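You operate a simulated robot arm through the tools that you are given. There is no shell and no other tool.

You run a simulated two-armed robot. Do the job below in one go: nothing can be reset, and whatever is moved stays where it is left.

TASK
Take the play out of the link, then crimp the sleeve.
Fine: lock the ram, swing the collar round till it is snug, free the lock; one full pull of the lever.

The check looks at the end state, three seconds after you hand in, the way a careful person would. Anything else that was tipped, shoved, dropped, spilled or broken makes it a failure.

THE ROBOT
Two 7-joint arms with fingered hands on one trunk that stands fixed in place. Base frame: the origin is at the foot of the trunk, x ahead of it, y to its left, z up. Units: mm, rad, N and s.
The left shoulder is at [21, 208, 1498], the right one opposite. Payload 5 kg a hand.
Tool frame (each hand has its own): the origin (TCP) lies between the finger pads and is the grasp point; the fingertips stand 48 mm ahead of it; z points along the fingers, y is the line along which they close. Largest opening 160 mm; the body of the gripper starts 56 mm behind the TCP. The gripper is a hand of 4 fingers: y runs from the thumb to the fingers, the wrist lies at [-26, -142, -252] in the tool frame.
Orientation is told as [roll, pitch, yaw] about the base's x, y, z axes, in that order, counted from this pose: with the fingers straight down and the wrist toward the robot, the tool's x, y and z point along [0, 1, 0], [1, 0, 0] and [0, 0, -1] of the base frame.

THE INTERFACE
- The arms move only by the tool drive_tool. It takes "left_targets", "right_targets" or both (then of equal length, played together; a hand with none holds still); each is a list that holds one entry, the list of rows, each a list of 6 numbers: the turn, a rotation vector about the tool's x, y, z in units of 5 degrees (1.0 is 5 degrees), then the shift along the tool's x, y, z in units of 25 mm (1.0 is 25 mm). In form: [[[rx, ry, rz, x, y, z], ...]]. A call has 1 to 20 rows; each row shifts and turns the commanded pose from where the row before left it, along the tool's axes as they then stand. A call with a number of a shift or a turn outside -1 to 1 is refused whole. Each row takes 0.2 s and may step no farther than 50 mm and 0.15 rad from the row before; otherwise, the whole call is refused. Where a pose cannot be reached the arm comes as near as it can. A force on the tool above 40 N (or 10 N above the force at the start of the call, whichever is more), or a blocked arm, ends the call early, and 0.2 s more pass. In this call time passes only in rows, and 0.2 s behind the last. It gives the time, the measured TCP pose, the force on the tool (base axes), the opening and the grip force at its end, in the units of the frame above (readings bear some noise), with the torque about the TCP (base axes, N m) and any sound that the robot's microphone picked up, and new pictures: "pictures" is both (left out), scene, wrist or none (wrist: the cameras of the hands that moved).
- Cameras (640 x 400 px; columns grow to the right, rows downward): "scene" is now at [95.7, 6.3, 1711.2]; the picture's right is [-0.11, -0.99, 0.00], its down [-0.43, 0.05, -0.90] and it looks along [0.90, -0.10, -0.43] (base axes); focal length 259 px, centre (320, 200). "left" rides on the left gripper at [-87, -133, -189] in its tool frame; the picture's right is [-0.83, -0.26, 0.49], its down [0.51, -0.71, 0.49] and it looks along [0.22, 0.66, 0.72] (tool axes); focal length 238 px, centre (320, 200). "right" rides on the right gripper at [87, -133, -189] in its tool frame; the picture's right is [-0.83, 0.26, -0.49], its down [-0.51, -0.71, 0.49] and it looks along [-0.22, 0.66, 0.72] (tool axes); focal length 238 px, centre (320, 200). There is no depth. A picture from a camera that has moved, and an enlarged one, comes with that camera's place and axes in the base frame and with its lens. The place of the scene camera against the robot may be out by one fixed shift of up to 25 mm in any direction.
- move_column(by): slides the trunk up (or, below 0, down) by that many mm; the arms and the scene camera ride with it, the base frame stays. It gives what a move gives, with no picture.
- move_fingers(index, middle, ring, thumb_bend, thumb_turn, hand): sets how far each is bent, from 0 (flat) to 1 (curled in); at 0.3 the hand is open as for a grip, at 0.7 the pads meet at the TCP. One left out holds its place. A second passes; each finger stops where it meets its share of the squeeze, and holds until it gets a number again. It is the only way to open and close the hand. It gives what a move gives, with no picture; readings hold the bend of each and the force on the fingers (four entries, about 0 where the hand has none), thumb and palm. thumb_turn goes from beside the hand (0) to across from the fingers (1), as for a grip.
- turn_head(pan, tilt): turns the head with the scene camera to pan (to the left, within 1.501 rad either way) and tilt (down, from -0.506 to 1.204), counted from straight ahead of the robot. It gives what a move gives, and a new picture of the scene camera.
- inspect(camera, box): a new picture of the part [left, top, right, bottom] of that camera's present view, enlarged. No time passes.
- sign_off(): hands the job in; it is judged then, once.

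Places have to be worked out from the pictures, the camera data and where the tool is seen. Open the grippers and draw the arms clear of the work before you hand the job in, unless the task says otherwise.

The tools are called after "Call:" by a JSON object that holds its "name" and its "arguments". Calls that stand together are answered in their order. drive_tool: Moves the arms, as the interface text tells. Its arguments: {"type":"object","properties":{"left_targets":{"type":"array"},"right_targets":{"type":"array"},"pictures":{"type":"string","enum":["both","scene","wrist","none"]}},"required":[]} The other tools are called the same way: move_column (by) slides the trunk up or down; move_fingers (index, middle, ring, thumb_bend, thumb_turn, hand) moves the fingers one by one; turn_head (pan, tilt) turns the head that bears the scene camera; inspect (camera, box) takes an enlarged picture of a part of a camera's view; sign_off () hands the job in.

At the start:

```text
t: 0.0
left_tcp_pos: [799.5, 233.8, 1575.4]
left_orientation: [-0.001, -0.002, 0.0]
left_wrist_force: [0.4, 0.4, 0.0]
left_ft_torque: [-0.02, -0.02, -0.01]
left_gripper_width: 159.5
left_grasp_force: 0.1
left_shape: jaw
left_bend: [0.3, 0.3, 0.3, 0.3, 0.98]
left_finger forces: [0.0, 0.0, 0.1, 0.0, 0.1, 0.1]
right_tcp_pos: [775.2, -293.3, 1646.2]
right_orientation: [0.0, 0.0, 0.0]
right_wrist_force: [0.4, 0.4, 0.2]
right_ft_torque: [0.01, 0.0, 0.0]
right_gripper_width: 159.4
right_grasp_force: 0.0
right_shape: jaw
right_bend: [0.3, 0.3, 0.3, 0.3, 0.98]
right_finger forces: [0.0, 0.0, 0.1, 0.0, 0.0, 0.0]
trunk travel left (down, up): [-500.0, 190.0]
head pan, tilt: [-0.11, 0.449]
```

scene: 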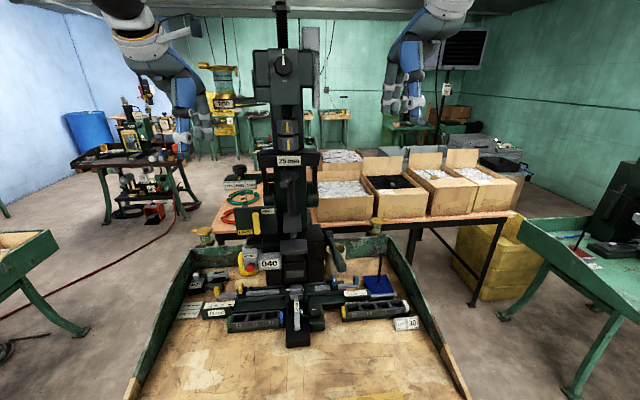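
right: 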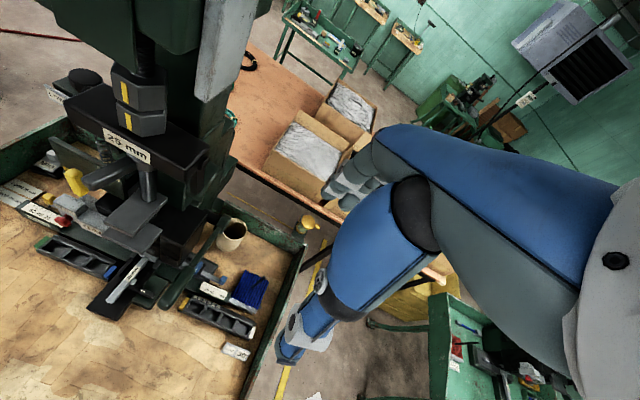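
left: 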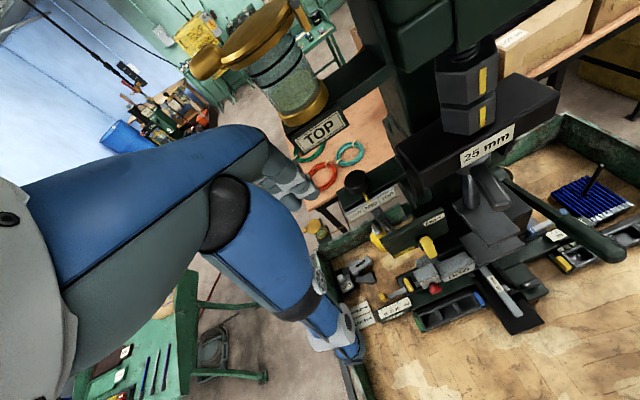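

The scene shows a press on a bench with a ram, hex collars marked with yellow stripes, a 25 mm label, a lever to the right, and a yellow lock or knob on the left. I'll enlarge parts of all three views to work out the mechanism before I move anything.

Call:
{"name": "inspect", "arguments": {"camera": "scene", "box": [220, 0, 380, 100]}}

Call:
{"name": "inspect", "arguments": {"camera": "scene", "box": [220, 90, 380, 190]}}

Call:
{"name": "inspect", "arguments": {"camera": "scene", "box": [200, 170, 360, 270]}}

Call:
{"name": "inspect", "arguments": {"camera": "scene", "box": [170, 250, 430, 350]}}

Call:
{"name": "inspect", "arguments": {"camera": "left", "box": [320, 0, 640, 200]}}

Call:
{"name": "inspect", "arguments": {"camera": "left", "box": [320, 150, 640, 350]}}

Call:
{"name": "inspect", "arguments": {"camera": "right", "box": [0, 0, 320, 200]}}

Call:
{"name": "inspect", "arguments": {"camera": "right", "box": [0, 160, 320, 360]}}

```text
4.00 times, centred on (300, 50) of scene
camera zoom: at [95.7, 6.3, 1711.2], right [-0.11, -0.99, 0.0], down [-0.43, 0.05, -0.9], along [0.9, -0.1, -0.43], focal length 1036 px, centre (400, 800)
```

zoom: 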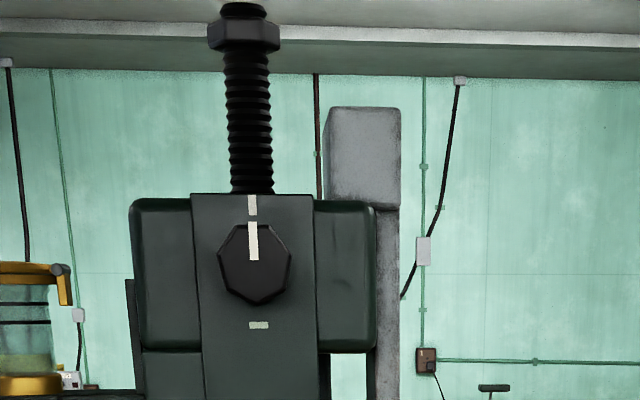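

```text
4.00 times, centred on (300, 140) of scene
camera zoom: at [95.7, 6.3, 1711.2], right [-0.11, -0.99, 0.0], down [-0.43, 0.05, -0.9], along [0.9, -0.1, -0.43], focal length 1036 px, centre (400, 440)
```

zoom: 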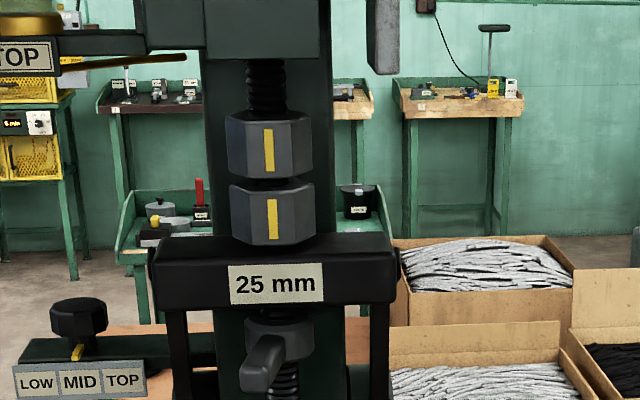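

```text
4.00 times, centred on (280, 220) of scene
camera zoom: at [95.7, 6.3, 1711.2], right [-0.11, -0.99, 0.0], down [-0.43, 0.05, -0.9], along [0.9, -0.1, -0.43], focal length 1036 px, centre (480, 120)
```

zoom: 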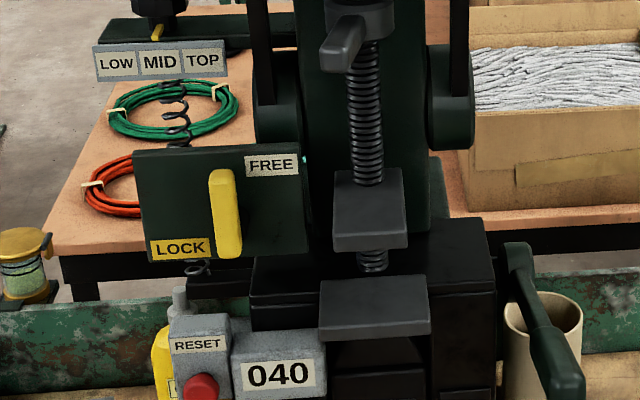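

```text
2.46 times, centred on (300, 300) of scene
camera zoom: at [95.7, 6.3, 1711.2], right [-0.11, -0.99, 0.0], down [-0.43, 0.05, -0.9], along [0.9, -0.1, -0.43], focal length 638 px, centre (369, -46)
```

zoom: 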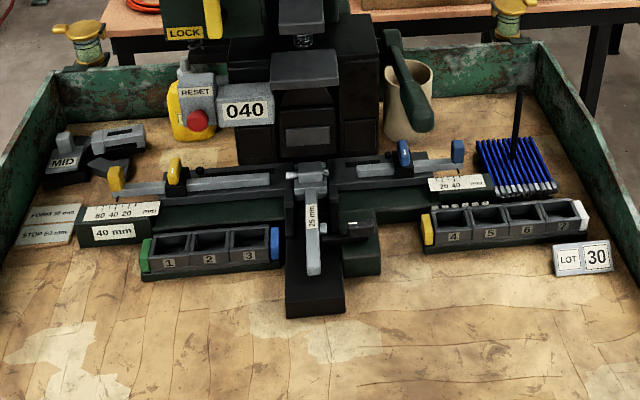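

```text
2.00 times, centred on (480, 100) of left
camera zoom: at [668.1, 146.1, 1765.1], right [-0.26, -0.83, -0.49], down [-0.71, 0.51, -0.49], along [0.66, 0.22, -0.72], focal length 477 px, centre (0, 400)
```

zoom: 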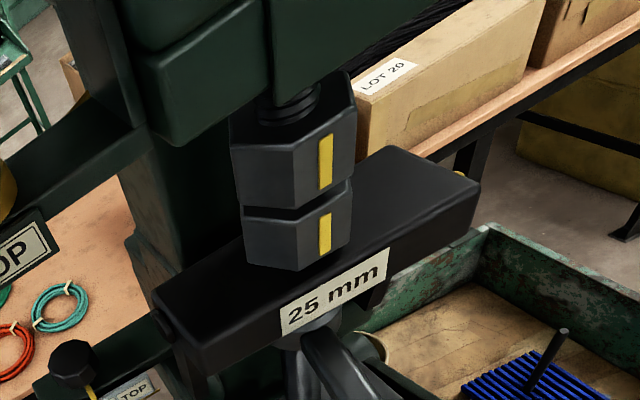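

```text
2.00 times, centred on (480, 250) of left
camera zoom: at [668.1, 146.1, 1765.1], right [-0.26, -0.83, -0.49], down [-0.71, 0.51, -0.49], along [0.66, 0.22, -0.72], focal length 477 px, centre (0, 100)
```

zoom: 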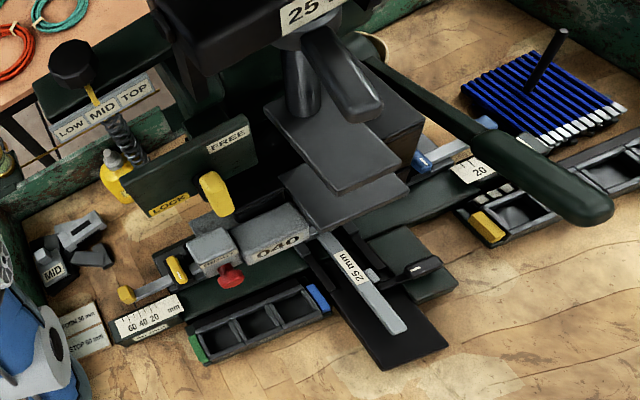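

```text
2.00 times, centred on (160, 100) of right
camera zoom: at [643.7, -206.6, 1835.2], right [0.26, -0.83, 0.49], down [-0.71, -0.51, -0.49], along [0.66, -0.22, -0.72], focal length 477 px, centre (640, 400)
```

zoom: 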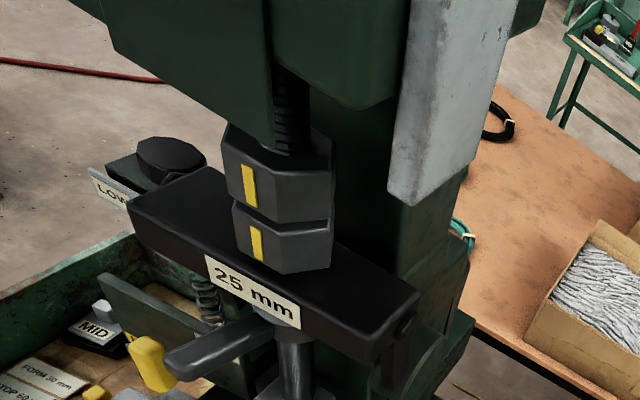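

```text
2.00 times, centred on (160, 260) of right
camera zoom: at [643.7, -206.6, 1835.2], right [0.26, -0.83, 0.49], down [-0.71, -0.51, -0.49], along [0.66, -0.22, -0.72], focal length 477 px, centre (640, 80)
```

zoom: 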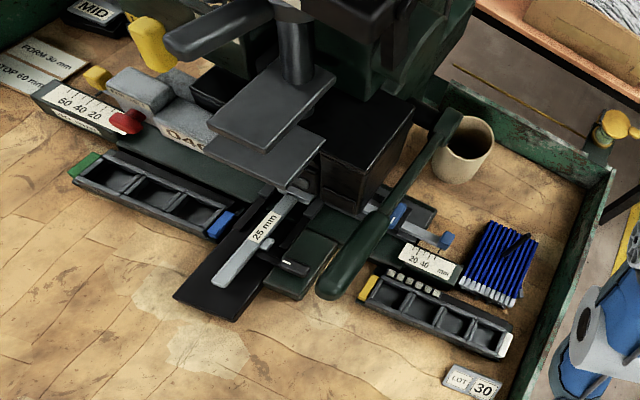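

The geometry is getting clearer: the 25 mm crossbar is near (864, 0, 1474), the collar arm tip near (811, 16, 1418), the yellow lock handle near (860, 120, 1262), and the long green lever at the right. I'll zoom in tighter on the collar, lock, lever and the lower dies.

Call:
{"name": "inspect", "arguments": {"camera": "scene", "box": [260, 150, 324, 190]}}

Call:
{"name": "inspect", "arguments": {"camera": "scene", "box": [228, 200, 292, 240]}}

Call:
{"name": "inspect", "arguments": {"camera": "left", "box": [380, 200, 476, 260]}}

Call:
{"name": "inspect", "arguments": {"camera": "left", "box": [440, 150, 536, 210]}}

Call:
{"name": "inspect", "arguments": {"camera": "right", "box": [80, 130, 208, 210]}}

Call:
{"name": "inspect", "arguments": {"camera": "right", "box": [110, 200, 270, 300]}}

Call:
{"name": "inspect", "arguments": {"camera": "scene", "box": [256, 225, 384, 305]}}

Call:
{"name": "inspect", "arguments": {"camera": "scene", "box": [170, 255, 266, 315]}}

Call:
{"name": "inspect", "arguments": {"camera": "left", "box": [320, 160, 416, 220]}}

```text
10.00 times, centred on (292, 170) of scene
camera zoom: at [95.7, 6.3, 1711.2], right [-0.11, -0.99, 0.0], down [-0.43, 0.05, -0.9], along [0.9, -0.1, -0.43], focal length 2590 px, centre (600, 500)
```

zoom: 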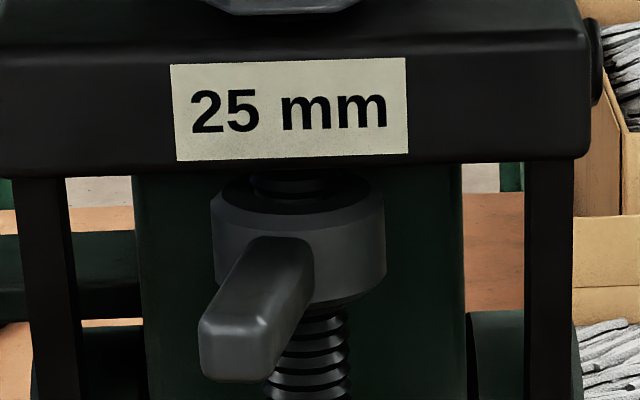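

```text
10.00 times, centred on (260, 220) of scene
camera zoom: at [95.7, 6.3, 1711.2], right [-0.11, -0.99, 0.0], down [-0.43, 0.05, -0.9], along [0.9, -0.1, -0.43], focal length 2590 px, centre (920, 0)
```

zoom: 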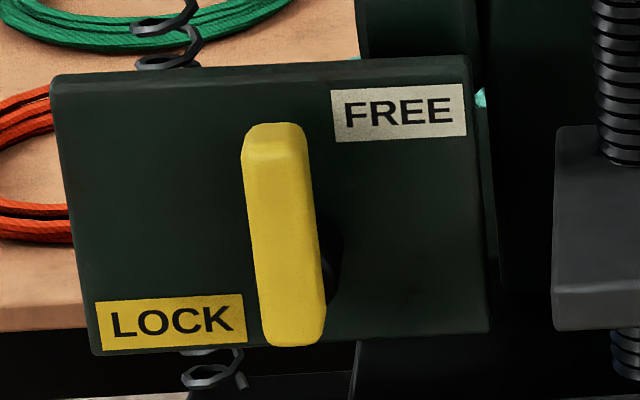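

```text
6.67 times, centred on (428, 230) of left
camera zoom: at [668.1, 146.1, 1765.1], right [-0.26, -0.83, -0.49], down [-0.71, 0.51, -0.49], along [0.66, 0.22, -0.72], focal length 1589 px, centre (-400, 0)
```

zoom: 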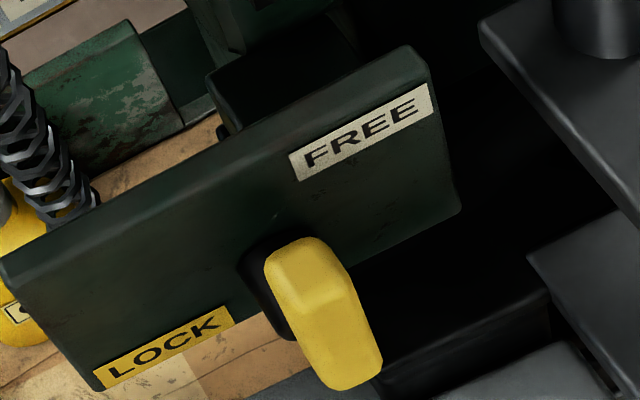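

```text
6.67 times, centred on (488, 180) of left
camera zoom: at [668.1, 146.1, 1765.1], right [-0.26, -0.83, -0.49], down [-0.71, 0.51, -0.49], along [0.66, 0.22, -0.72], focal length 1589 px, centre (-800, 333)
```

zoom: 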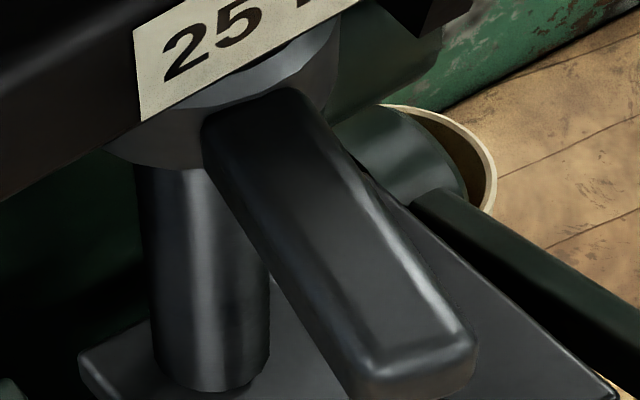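

```text
5.00 times, centred on (144, 170) of right
camera zoom: at [643.7, -206.6, 1835.2], right [0.26, -0.83, 0.49], down [-0.71, -0.51, -0.49], along [0.66, -0.22, -0.72], focal length 1192 px, centre (1200, 350)
```

zoom: 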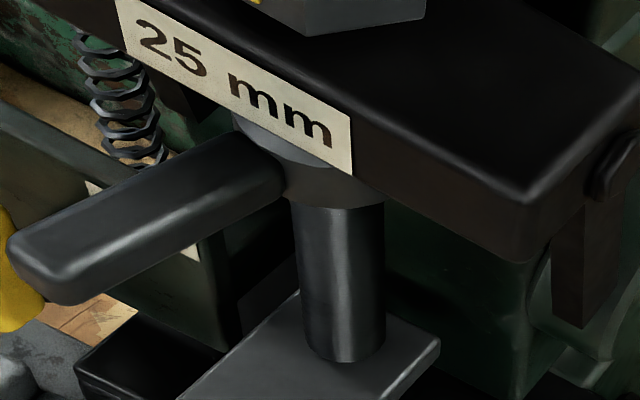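

```text
4.00 times, centred on (190, 250) of right
camera zoom: at [643.7, -206.6, 1835.2], right [0.26, -0.83, 0.49], down [-0.71, -0.51, -0.49], along [0.66, -0.22, -0.72], focal length 953 px, centre (840, 0)
```

zoom: 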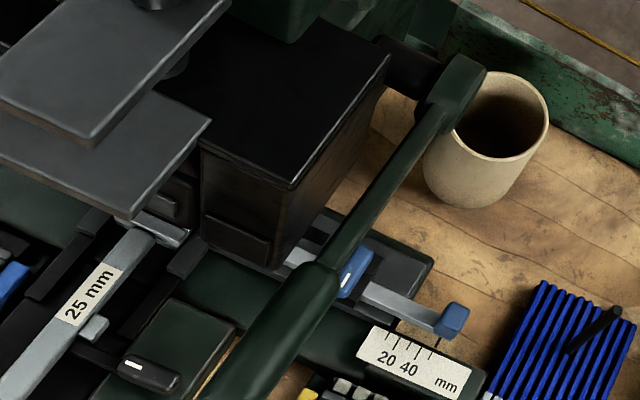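

```text
5.00 times, centred on (320, 265) of scene
camera zoom: at [95.7, 6.3, 1711.2], right [-0.11, -0.99, 0.0], down [-0.43, 0.05, -0.9], along [0.9, -0.1, -0.43], focal length 1295 px, centre (320, -125)
```

zoom: 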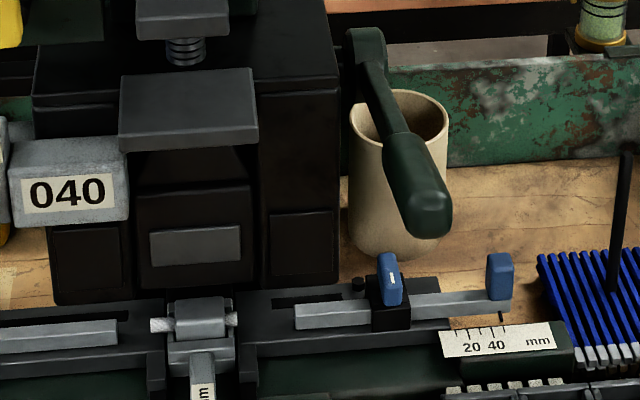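

```text
6.67 times, centred on (218, 285) of scene
camera zoom: at [95.7, 6.3, 1711.2], right [-0.11, -0.99, 0.0], down [-0.43, 0.05, -0.9], along [0.9, -0.1, -0.43], focal length 1727 px, centre (1000, -367)
```

zoom: 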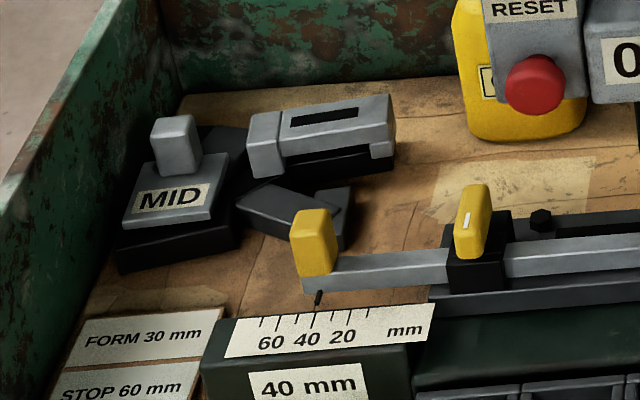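

```text
6.67 times, centred on (368, 190) of left
camera zoom: at [668.1, 146.1, 1765.1], right [-0.26, -0.83, -0.49], down [-0.71, 0.51, -0.49], along [0.66, 0.22, -0.72], focal length 1589 px, centre (0, 267)
```

zoom: 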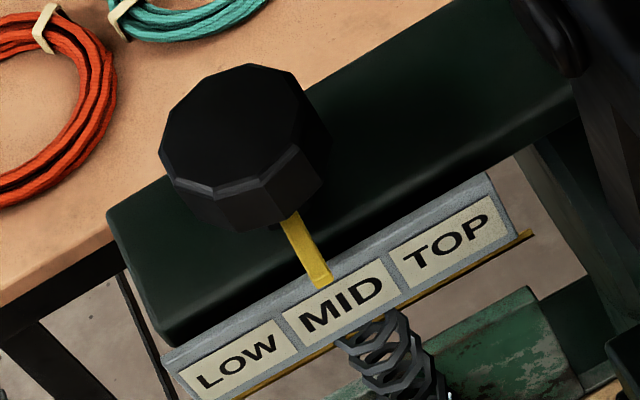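

The lock is a yellow bar on a plate. LOCK is printed lower left and FREE upper right, and there is a visible gap with thread showing between the collar and the 25 mm crossbar. I'll draw both hands back, away from the jar and press head, before changing height for better views.

Call:
{"name": "drive_tool", "arguments": {"left_targets": [[[0, 0, 0, 0.3, -1, 0], [0, 0, 0, 0.3, -1, 0], [0, 0, 0, 0.3, -1, 0], [0, 0, 0, 0.3, -1, 0], [0, 0, 0, 0.3, -1, 0], [0, 0, 0, 0.3, -1, 0], [0, 0, 0, 0.3, -1, 0], [0, 0, 0, 0.3, -1, 0]]], "right_targets": [[[0, 0, 0, -0.2, -1, 0], [0, 0, 0, -0.2, -1, 0], [0, 0, 0, -0.2, -1, 0], [0, 0, 0, -0.2, -1, 0], [0, 0, 0, -0.2, -1, 0], [0, 0, 0, -0.2, -1, 0], [0, 0, 0, -0.2, -1, 0], [0, 0, 0, -0.2, -1, 0]]], "pictures": "both"}}

```text
t: 1.8
left_tcp_pos: [598.6, 296.7, 1578.7]
left_orientation: [0.0, -0.002, 0.001]
left_wrist_force: [0.1, 0.2, 0.1]
left_ft_torque: [-0.01, -0.07, 0.05]
left_gripper_width: 159.6
left_grasp_force: 0.2
left_shape: jaw
left_bend: [0.3, 0.3, 0.3, 0.3, 0.98]
left_finger forces: [0.0, 0.0, 0.1, 0.0, 0.0, 0.0]
right_tcp_pos: [595.2, -347.8, 1646.1]
right_orientation: [0.001, 0.001, 0.002]
right_wrist_force: [-0.5, -0.7, 1.1]
right_ft_torque: [-0.08, -0.07, 0.02]
right_gripper_width: 159.7
right_grasp_force: 0.1
right_shape: jaw
right_bend: [0.3, 0.3, 0.3, 0.3, 0.97]
right_finger forces: [0.0, 0.0, 0.1, 0.1, 0.0, 0.0]
right hand out of reach, approached as far as the arm can: row 7, 8
trunk travel left (down, up): [-500.0, 190.0]
head pan, tilt: [-0.11, 0.449]
camera scene: at [93.6, 7.6, 1711.4], right [-0.11, -0.99, 0.0], down [-0.43, 0.05, -0.9], along [0.9, -0.1, -0.43], focal length 259 px, centre (320, 200)
camera right: at [463.3, -261.8, 1836.1], right [0.26, -0.83, 0.49], down [-0.71, -0.51, -0.49], along [0.66, -0.22, -0.72], focal length 238 px, centre (320, 200)
camera left: at [466.3, 207.6, 1767.6], right [-0.26, -0.83, -0.49], down [-0.71, 0.51, -0.49], along [0.66, 0.22, -0.72], focal length 238 px, centre (320, 200)
```

scene: 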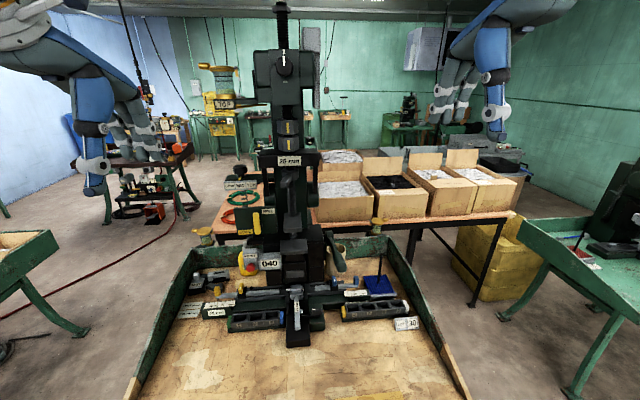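
right: 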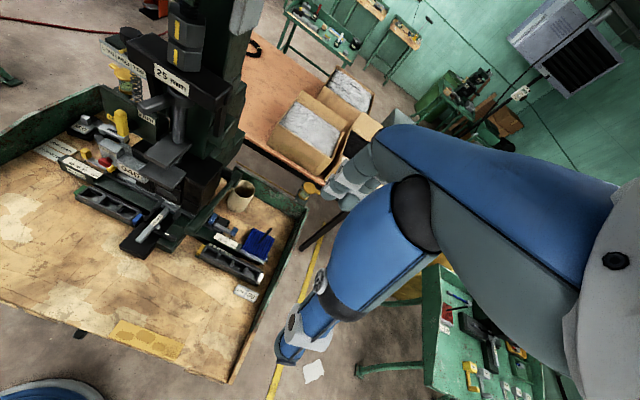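
left: 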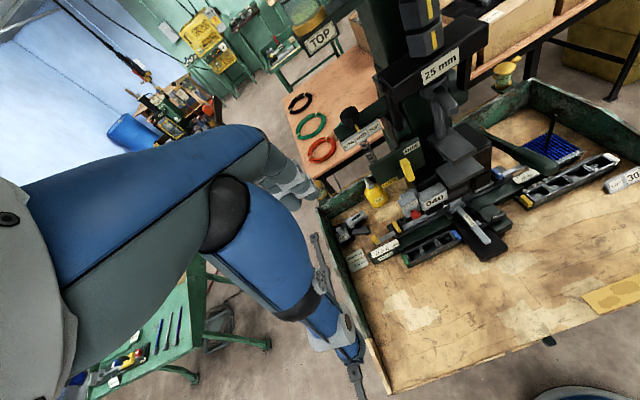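

Both hands are clear at x≈597. I'll lower the trunk by 250 mm, which puts the head camera nearly level with the collar and crossbar and brings the shoulders to a better working height.

Call:
{"name": "move_column", "arguments": {"by": -250}}

Call:
{"name": "turn_head", "arguments": {"pan": 0.0, "tilt": 0.25}}

```text
t: 4.4
left_tcp_pos: [600.2, 295.3, 1328.4]
left_orientation: [-0.001, -0.001, -0.001]
left_wrist_force: [-0.2, -0.3, -0.4]
left_ft_torque: [0.0, -0.01, -0.01]
left_gripper_width: 159.7
left_grasp_force: 0.0
left_shape: jaw
left_bend: [0.3, 0.3, 0.3, 0.3, 0.98]
left_finger forces: [0.1, 0.1, 0.1, 0.0, 0.1, 0.0]
right_tcp_pos: [597.1, -350.8, 1396.9]
right_orientation: [0.001, 0.002, 0.001]
right_wrist_force: [-0.1, -0.2, 0.6]
right_ft_torque: [0.0, 0.0, 0.0]
right_gripper_width: 160.0
right_grasp_force: 0.1
right_shape: jaw
right_bend: [0.3, 0.3, 0.3, 0.3, 0.97]
right_finger forces: [0.1, 0.1, 0.0, 0.0, 0.0, 0.1]
trunk travel left (down, up): [-250.0, 440.0]
head pan, tilt: [-0.11, 0.449]
```

```text
t: 5.1
left_tcp_pos: [600.0, 293.9, 1327.4]
left_orientation: [0.0, -0.002, -0.001]
left_wrist_force: [0.3, -0.4, -0.3]
left_ft_torque: [0.01, 0.0, 0.0]
left_gripper_width: 159.7
left_grasp_force: 0.0
left_shape: jaw
left_bend: [0.3, 0.3, 0.3, 0.3, 0.98]
left_finger forces: [0.0, 0.1, 0.0, 0.1, 0.1, 0.0]
right_tcp_pos: [596.8, -349.8, 1396.5]
right_orientation: [0.003, 0.001, 0.0]
right_wrist_force: [0.0, -0.3, 0.2]
right_ft_torque: [0.01, 0.0, -0.02]
right_gripper_width: 160.0
right_grasp_force: 0.1
right_shape: jaw
right_bend: [0.3, 0.3, 0.3, 0.3, 0.97]
right_finger forces: [0.0, 0.0, 0.0, 0.0, 0.0, 0.0]
trunk travel left (down, up): [-250.0, 440.0]
head pan, tilt: [0.0, 0.25]
camera scene: at [97.4, 16.5, 1479.6], right [0.0, -1.0, 0.0], down [-0.25, 0.0, -0.97], along [0.97, 0.0, -0.25], focal length 259 px, centre (320, 200)
```

scene: 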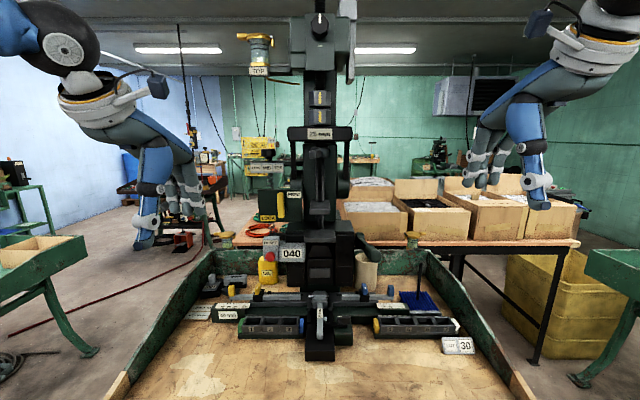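

Now I have a near-level frontal view. I'll zoom in on the collar gap, the lock bar, and the lever from this angle and from the wrist cameras.

Call:
{"name": "inspect", "arguments": {"camera": "scene", "box": [272, 80, 368, 140]}}

Call:
{"name": "inspect", "arguments": {"camera": "scene", "box": [272, 120, 368, 180]}}

Call:
{"name": "inspect", "arguments": {"camera": "scene", "box": [240, 160, 368, 240]}}

Call:
{"name": "inspect", "arguments": {"camera": "scene", "box": [240, 180, 304, 220]}}

Call:
{"name": "inspect", "arguments": {"camera": "left", "box": [320, 0, 640, 200]}}

Call:
{"name": "inspect", "arguments": {"camera": "right", "box": [0, 0, 320, 200]}}

```text
6.67 times, centred on (320, 110) of scene
camera zoom: at [97.4, 16.5, 1479.6], right [0.0, -1.0, 0.0], down [-0.25, 0.0, -0.97], along [0.97, 0.0, -0.25], focal length 1727 px, centre (320, 800)
```

zoom: 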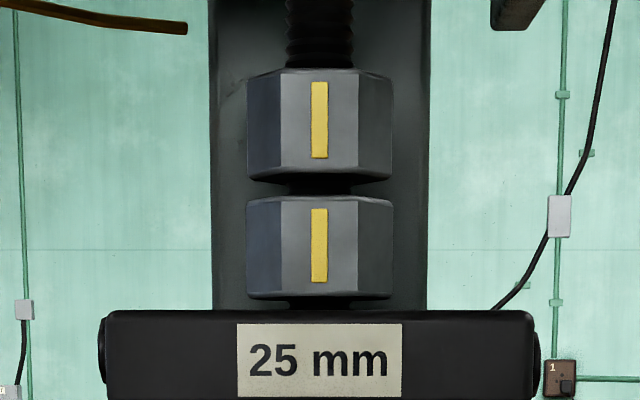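

```text
6.67 times, centred on (320, 150) of scene
camera zoom: at [97.4, 16.5, 1479.6], right [0.0, -1.0, 0.0], down [-0.25, 0.0, -0.97], along [0.97, 0.0, -0.25], focal length 1727 px, centre (320, 533)
```

zoom: 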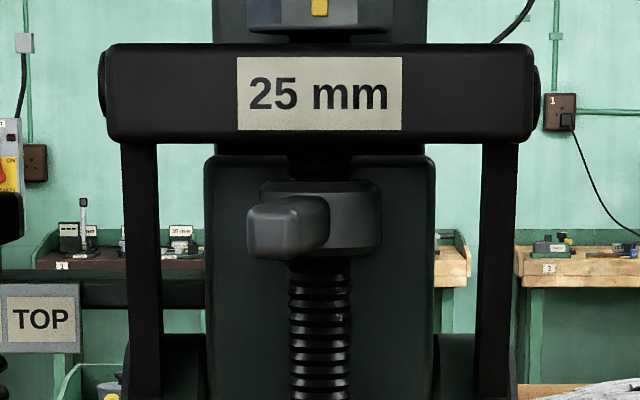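

```text
5.00 times, centred on (304, 200) of scene
camera zoom: at [97.4, 16.5, 1479.6], right [0.0, -1.0, 0.0], down [-0.25, 0.0, -0.97], along [0.97, 0.0, -0.25], focal length 1295 px, centre (400, 200)
```

zoom: 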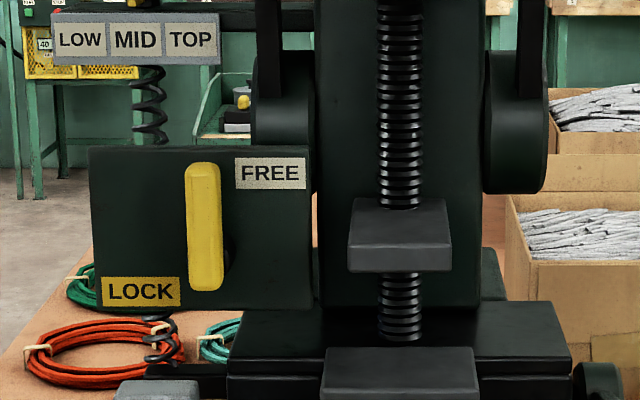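

```text
10.00 times, centred on (272, 200) of scene
camera zoom: at [97.4, 16.5, 1479.6], right [0.0, -1.0, 0.0], down [-0.25, 0.0, -0.97], along [0.97, 0.0, -0.25], focal length 2590 px, centre (800, 200)
```

zoom: 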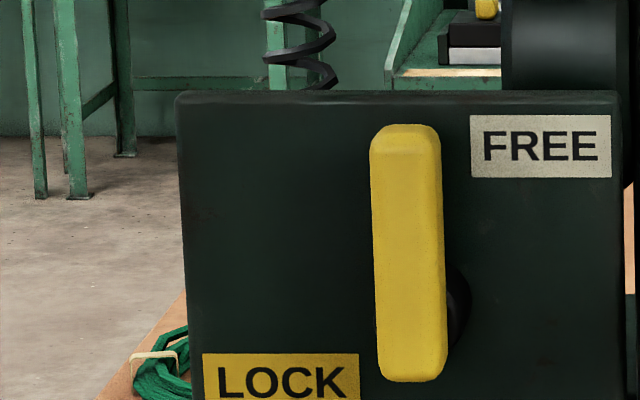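

```text
2.00 times, centred on (480, 100) of left
camera zoom: at [468.5, 206.2, 1516.8], right [-0.26, -0.83, -0.49], down [-0.71, 0.51, -0.49], along [0.66, 0.22, -0.72], focal length 477 px, centre (0, 400)
```

zoom: 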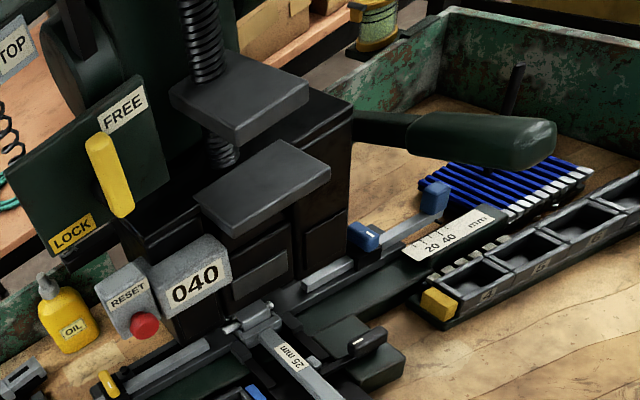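

```text
2.00 times, centred on (160, 100) of right
camera zoom: at [465.7, -263.0, 1585.1], right [0.26, -0.83, 0.48], down [-0.71, -0.51, -0.49], along [0.65, -0.22, -0.72], focal length 477 px, centre (640, 400)
```

zoom: 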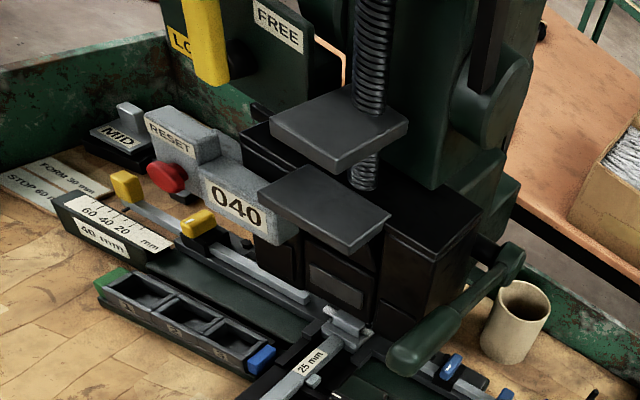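

The lock bar looks hinged near its lower end at about y=115, z=1243. It points up beside FREE, so a swing to the left should bring it over LOCK. The collar gap is visible, and the lever runs from a pivot near (1040, -155, 1080) to a tip near (728, -149, 1165). Next I'll look closely at the hands to learn the finger layout.

Call:
{"name": "inspect", "arguments": {"camera": "scene", "box": [50, 50, 242, 260]}}

Call:
{"name": "inspect", "arguments": {"camera": "scene", "box": [440, 20, 600, 220]}}

Call:
{"name": "inspect", "arguments": {"camera": "left", "box": [0, 0, 640, 400]}}

Call:
{"name": "inspect", "arguments": {"camera": "scene", "box": [256, 220, 448, 340]}}

```text
1.90 times, centred on (146, 155) of scene
camera zoom: at [97.4, 16.5, 1479.6], right [0.0, -1.0, 0.0], down [-0.25, 0.0, -0.97], along [0.97, 0.0, -0.25], focal length 493 px, centre (651, 286)
```

zoom: 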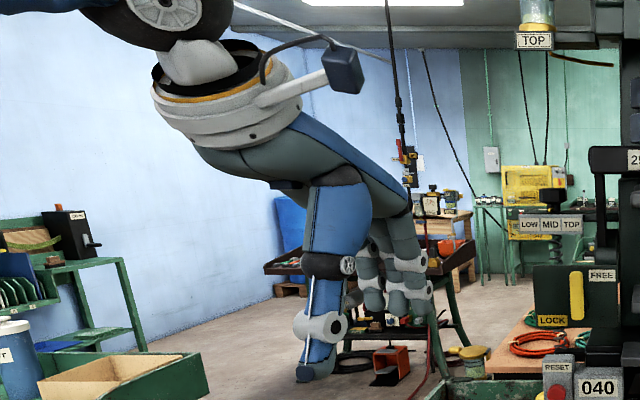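

```text
2.00 times, centred on (520, 120) of scene
camera zoom: at [97.4, 16.5, 1479.6], right [0.0, -1.0, 0.0], down [-0.25, 0.0, -0.97], along [0.97, 0.0, -0.25], focal length 518 px, centre (-80, 360)
```

zoom: 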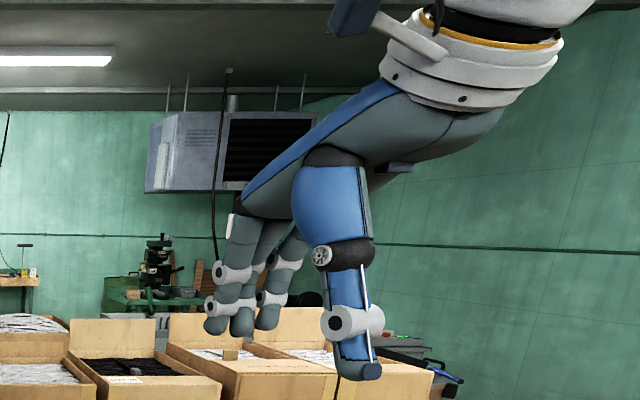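

```text
1.00 times, centred on (320, 200) of left (not enlarged: the box is as wide or as high as the picture)
camera zoom: at [468.5, 206.2, 1516.8], right [-0.26, -0.83, -0.49], down [-0.71, 0.51, -0.49], along [0.66, 0.22, -0.72], focal length 238 px, centre (320, 200)
```

zoom: 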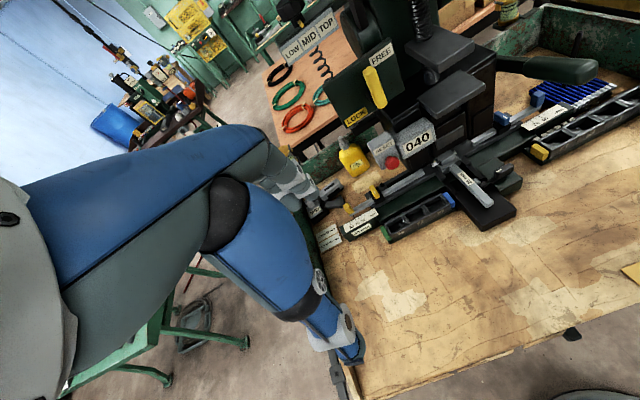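

```text
3.33 times, centred on (352, 280) of scene
camera zoom: at [97.4, 16.5, 1479.6], right [0.0, -1.0, 0.0], down [-0.25, 0.0, -0.97], along [0.97, 0.0, -0.25], focal length 863 px, centre (213, -67)
```

zoom: 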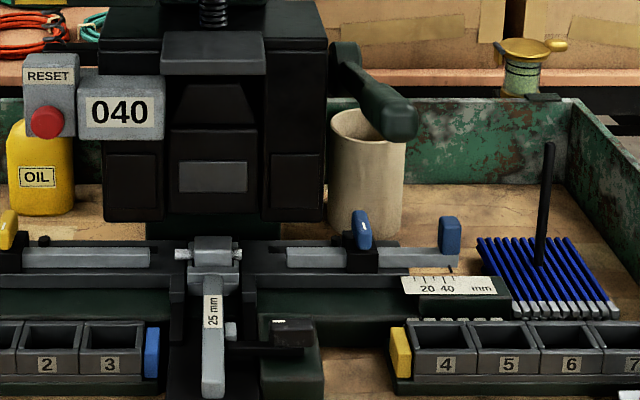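

The hand is human-like: three fingers plus an opposed thumb. I'll make a pointing shape with the left hand (index out, the others curled) so I can swing the lock bar with one fingertip, and pitch the hand to point forward and down while it is in free space.

Call:
{"name": "move_fingers", "arguments": {"hand": "left", "index": 0.2, "middle": 1.0, "ring": 1.0, "thumb_bend": 0.8, "thumb_turn": 1.0}}

Call:
{"name": "drive_tool", "arguments": {"left_targets": [[[-1, 0, 0, 0, 0, 0], [-1, 0, 0, 0, 0, 0], [-1, 0, 0, 0, 0, 0], [-1, 0, 0, 0, 0, 0], [-1, 0, 0, 0, 0, 0], [-1, 0, 0, 0, 0, 0], [-1, 0, 0, 0, 0, 0], [-1, 0, 0, 0, 0, 0], [-1, 0, 0, 0, 0, 0]]], "pictures": "both"}}

```text
t: 6.1
left_tcp_pos: [601.1, 294.6, 1328.8]
left_orientation: [0.001, 0.0, 0.0]
left_wrist_force: [-0.3, -0.1, 0.4]
left_ft_torque: [0.03, 0.0, 0.02]
left_gripper_width: 84.6
left_grasp_force: 0.0
left_shape: fingers
left_bend: [0.2, 0.85, 1.0, 0.8, 1.0]
left_finger forces: [0.0, 0.1, 0.0, 0.0, 0.1, 0.0]
right_tcp_pos: [597.6, -350.0, 1396.4]
right_orientation: [0.003, 0.001, 0.0]
right_wrist_force: [0.0, -0.4, -0.5]
right_ft_torque: [-0.01, -0.01, -0.01]
right_gripper_width: 159.8
right_grasp_force: 0.1
right_shape: jaw
right_bend: [0.3, 0.3, 0.3, 0.3, 0.97]
right_finger forces: [0.1, 0.0, 0.0, 0.1, 0.0, 0.0]
trunk travel left (down, up): [-250.0, 440.0]
head pan, tilt: [0.0, 0.25]
```

```text
t: 8.1
left_tcp_pos: [599.1, 295.5, 1328.3]
left_orientation: [-0.001, -0.785, 0.0]
left_wrist_force: [0.3, 0.7, -0.1]
left_ft_torque: [-0.03, 0.03, 0.0]
left_gripper_width: 83.8
left_grasp_force: 0.1
left_shape: fingers
left_bend: [0.2, 0.87, 1.0, 0.8, 1.0]
left_finger forces: [0.0, 0.0, 0.0, 0.0, 0.1, 0.0]
right_tcp_pos: [598.7, -350.1, 1395.0]
right_orientation: [0.002, 0.004, 0.0]
right_wrist_force: [0.7, 1.0, 0.7]
right_ft_torque: [-0.02, 0.01, 0.0]
right_gripper_width: 159.7
right_grasp_force: 0.1
right_shape: jaw
right_bend: [0.3, 0.3, 0.3, 0.3, 0.97]
right_finger forces: [0.0, 0.0, 0.1, 0.0, 0.0, 0.1]
trunk travel left (down, up): [-250.0, 440.0]
head pan, tilt: [0.0, 0.25]
camera scene: at [97.7, 17.0, 1479.6], right [0.0, -1.0, 0.0], down [-0.25, 0.0, -0.97], along [0.97, 0.0, -0.25], focal length 259 px, centre (320, 200)
camera left: at [372.9, 207.3, 1368.5], right [0.16, -0.84, -0.53], down [-0.15, 0.5, -0.85], along [0.97, 0.22, -0.05], focal length 238 px, centre (320, 200)
```

scene: 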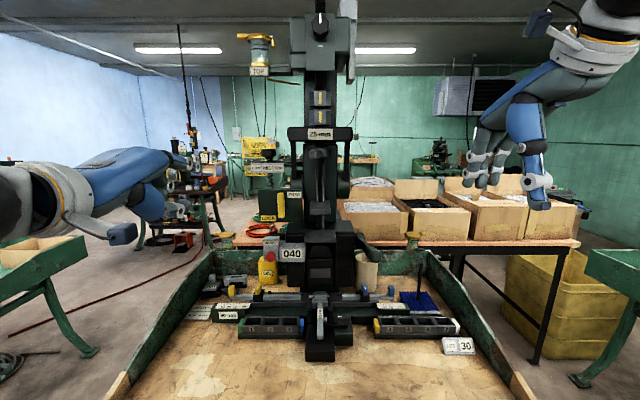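
left: 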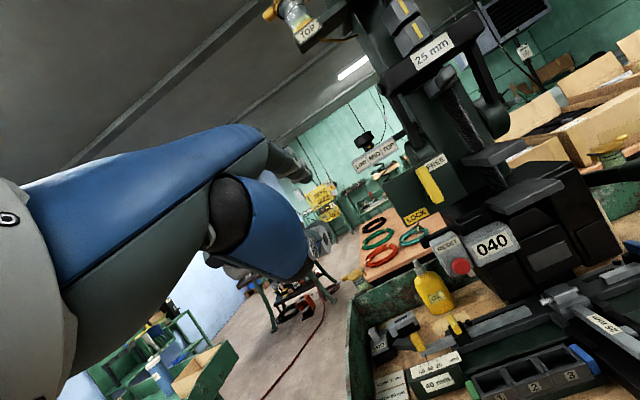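

The pitch worked: the hand now points forward and down 45°. I'll zoom in on the hand to locate the index tip relative to the TCP.

Call:
{"name": "inspect", "arguments": {"camera": "scene", "box": [60, 120, 252, 240]}}

Call:
{"name": "inspect", "arguments": {"camera": "left", "box": [180, 90, 372, 300]}}

Call:
{"name": "inspect", "arguments": {"camera": "left", "box": [380, 20, 540, 240]}}

Call:
{"name": "inspect", "arguments": {"camera": "left", "box": [380, 130, 476, 230]}}

```text
3.33 times, centred on (156, 180) of scene
camera zoom: at [97.7, 17.0, 1479.6], right [0.0, -1.0, 0.0], down [-0.25, 0.0, -0.97], along [0.97, 0.0, -0.25], focal length 863 px, centre (867, 267)
```

zoom: 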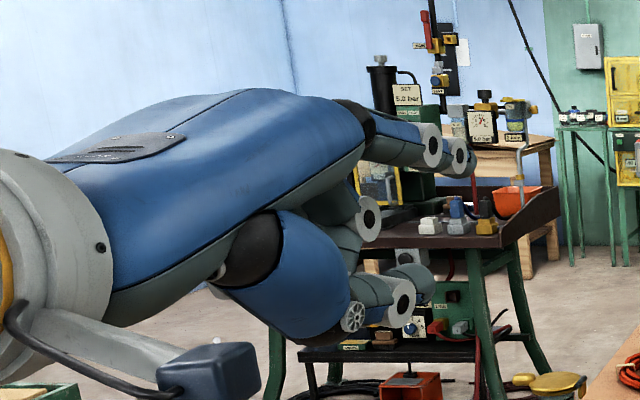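

```text
1.90 times, centred on (276, 195) of left
camera zoom: at [372.9, 207.3, 1368.5], right [0.16, -0.84, -0.53], down [-0.15, 0.5, -0.85], along [0.97, 0.22, -0.05], focal length 454 px, centre (404, 210)
```

zoom: 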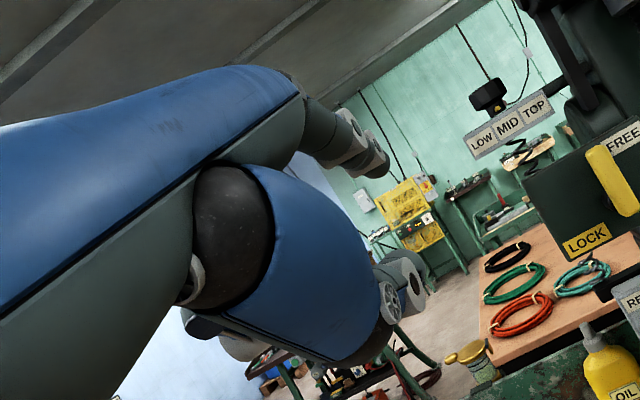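

```text
1.82 times, centred on (460, 130) of left
camera zoom: at [372.9, 207.3, 1368.5], right [0.16, -0.84, -0.53], down [-0.15, 0.5, -0.85], along [0.97, 0.22, -0.05], focal length 433 px, centre (66, 327)
```

zoom: 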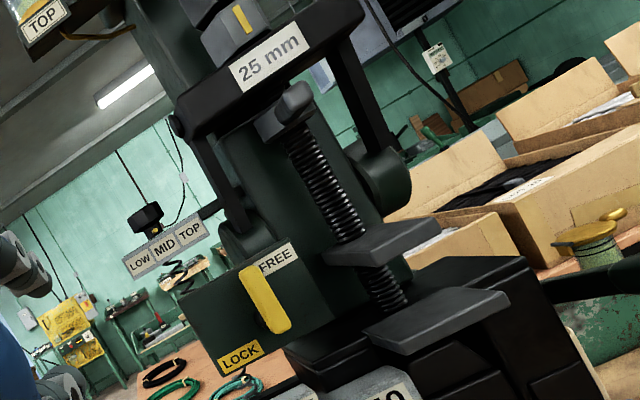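

```text
4.00 times, centred on (428, 180) of left
camera zoom: at [372.9, 207.3, 1368.5], right [0.16, -0.84, -0.53], down [-0.15, 0.5, -0.85], along [0.97, 0.22, -0.05], focal length 953 px, centre (-112, 280)
```

zoom: 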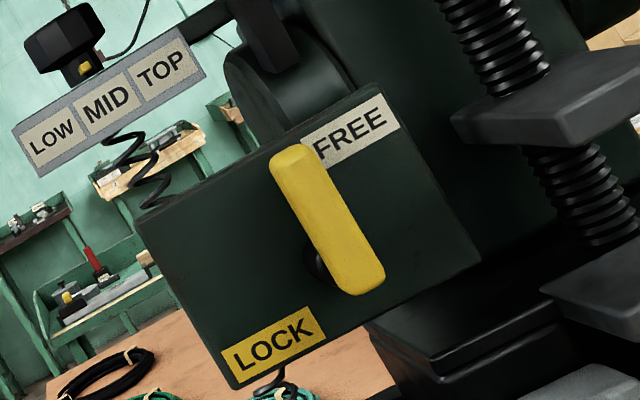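

The index tip sits at about [-21, 110, 18] in the tool frame. The lock bar's front face is at x≈849, y≈118, z 1225–1301, pivot near z 1245, and the plate face is at x≈890. I'll reduce the pitch to about −20° so the thumb stays higher, and bring the hand in front of the lock at a safe standoff.

Call:
{"name": "drive_tool", "arguments": {"left_targets": [[[1, 0, 0, 0, 0, 0], [1, 0, 0, 0, 0, 0], [1, 0, 0, 0, 0, 0], [1, 0, 0, 0, 0, 0], [1, 0, 0, 0, 0, 0], [0, 0, 0, -1, 0.3, 0.2], [0, 0, 0, -1, 0.3, 0.2], [0, 0, 0, -1, 0.3, 0.2], [0, 0, 0, -1, 0.3, 0.2], [0, 0, 0, -1, 0.3, 0.2], [0, 0, 0, -1, 0.3, 0.2], [0, 0, 0, -1, 0.3, 0.2]]], "pictures": "both"}}

```text
t: 10.7
left_tcp_pos: [659.5, 116.1, 1313.5]
left_orientation: [0.0, -0.349, 0.001]
left_wrist_force: [0.5, -1.2, 1.1]
left_ft_torque: [0.1, 0.0, 0.06]
left_gripper_width: 84.0
left_grasp_force: 0.1
left_shape: fingers
left_bend: [0.2, 0.87, 1.0, 0.8, 1.0]
left_finger forces: [0.0, 0.1, 0.0, 0.0, 0.1, 0.0]
right_tcp_pos: [598.1, -351.5, 1395.8]
right_orientation: [0.003, 0.001, -0.001]
right_wrist_force: [-0.1, -1.1, -0.4]
right_ft_torque: [0.08, 0.01, 0.04]
right_gripper_width: 159.9
right_grasp_force: 0.0
right_shape: jaw
right_bend: [0.3, 0.3, 0.3, 0.3, 0.97]
right_finger forces: [0.0, 0.0, 0.1, 0.0, 0.0, 0.0]
trunk travel left (down, up): [-250.0, 440.0]
head pan, tilt: [0.0, 0.25]
camera scene: at [97.5, 14.6, 1479.7], right [0.0, -1.0, 0.0], down [-0.25, 0.0, -0.97], along [0.97, 0.0, -0.25], focal length 259 px, centre (320, 200)
camera left: at [471.2, 27.2, 1446.3], right [-0.08, -0.83, -0.55], down [-0.5, 0.51, -0.7], along [0.86, 0.22, -0.46], focal length 238 px, centre (320, 200)
```

scene: 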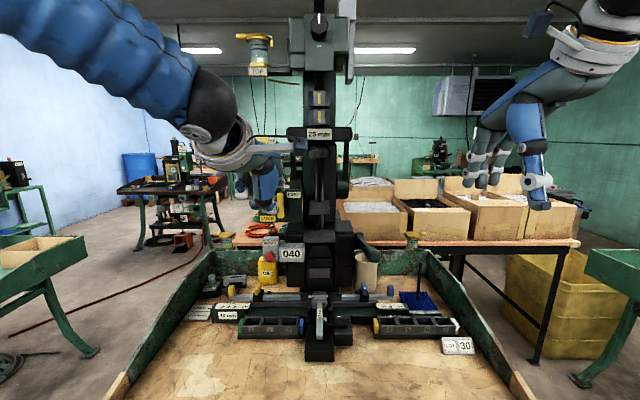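
left: 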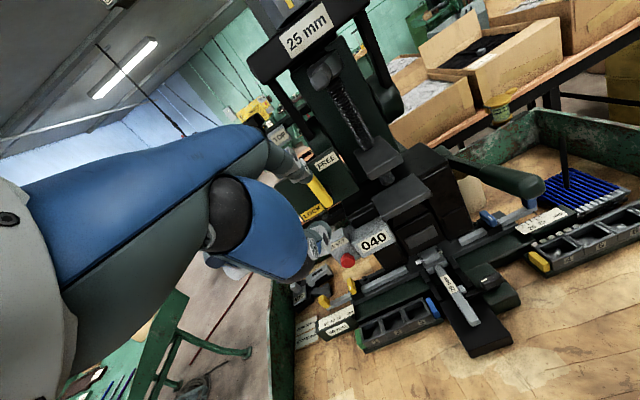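

Call:
{"name": "inspect", "arguments": {"camera": "left", "box": [240, 100, 400, 300]}}

Call:
{"name": "inspect", "arguments": {"camera": "scene", "box": [200, 120, 328, 240]}}

Call:
{"name": "inspect", "arguments": {"camera": "right", "box": [0, 0, 320, 200]}}

```text
2.00 times, centred on (320, 200) of left
camera zoom: at [471.2, 27.2, 1446.3], right [-0.08, -0.83, -0.55], down [-0.5, 0.51, -0.7], along [0.86, 0.22, -0.46], focal length 477 px, centre (320, 200)
```

zoom: 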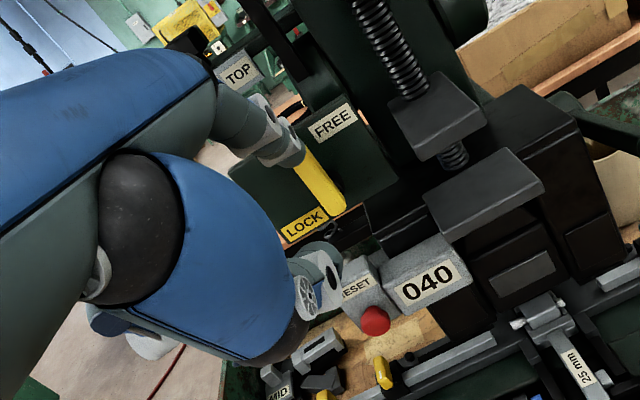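

```text
3.33 times, centred on (264, 180) of scene
camera zoom: at [97.5, 14.6, 1479.7], right [0.0, -1.0, 0.0], down [-0.25, 0.0, -0.97], along [0.97, 0.0, -0.25], focal length 863 px, centre (507, 267)
```

zoom: 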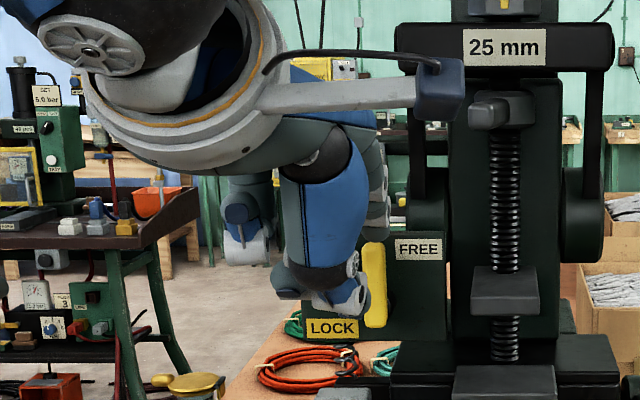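

```text
2.00 times, centred on (160, 100) of right
camera zoom: at [465.8, -265.4, 1584.7], right [0.26, -0.84, 0.48], down [-0.71, -0.5, -0.49], along [0.65, -0.22, -0.73], focal length 477 px, centre (640, 400)
```

zoom: 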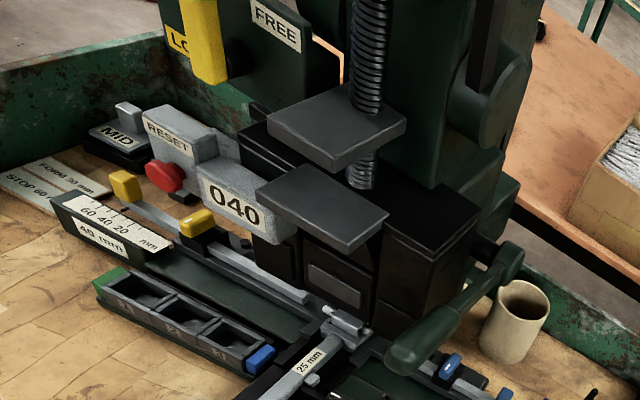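

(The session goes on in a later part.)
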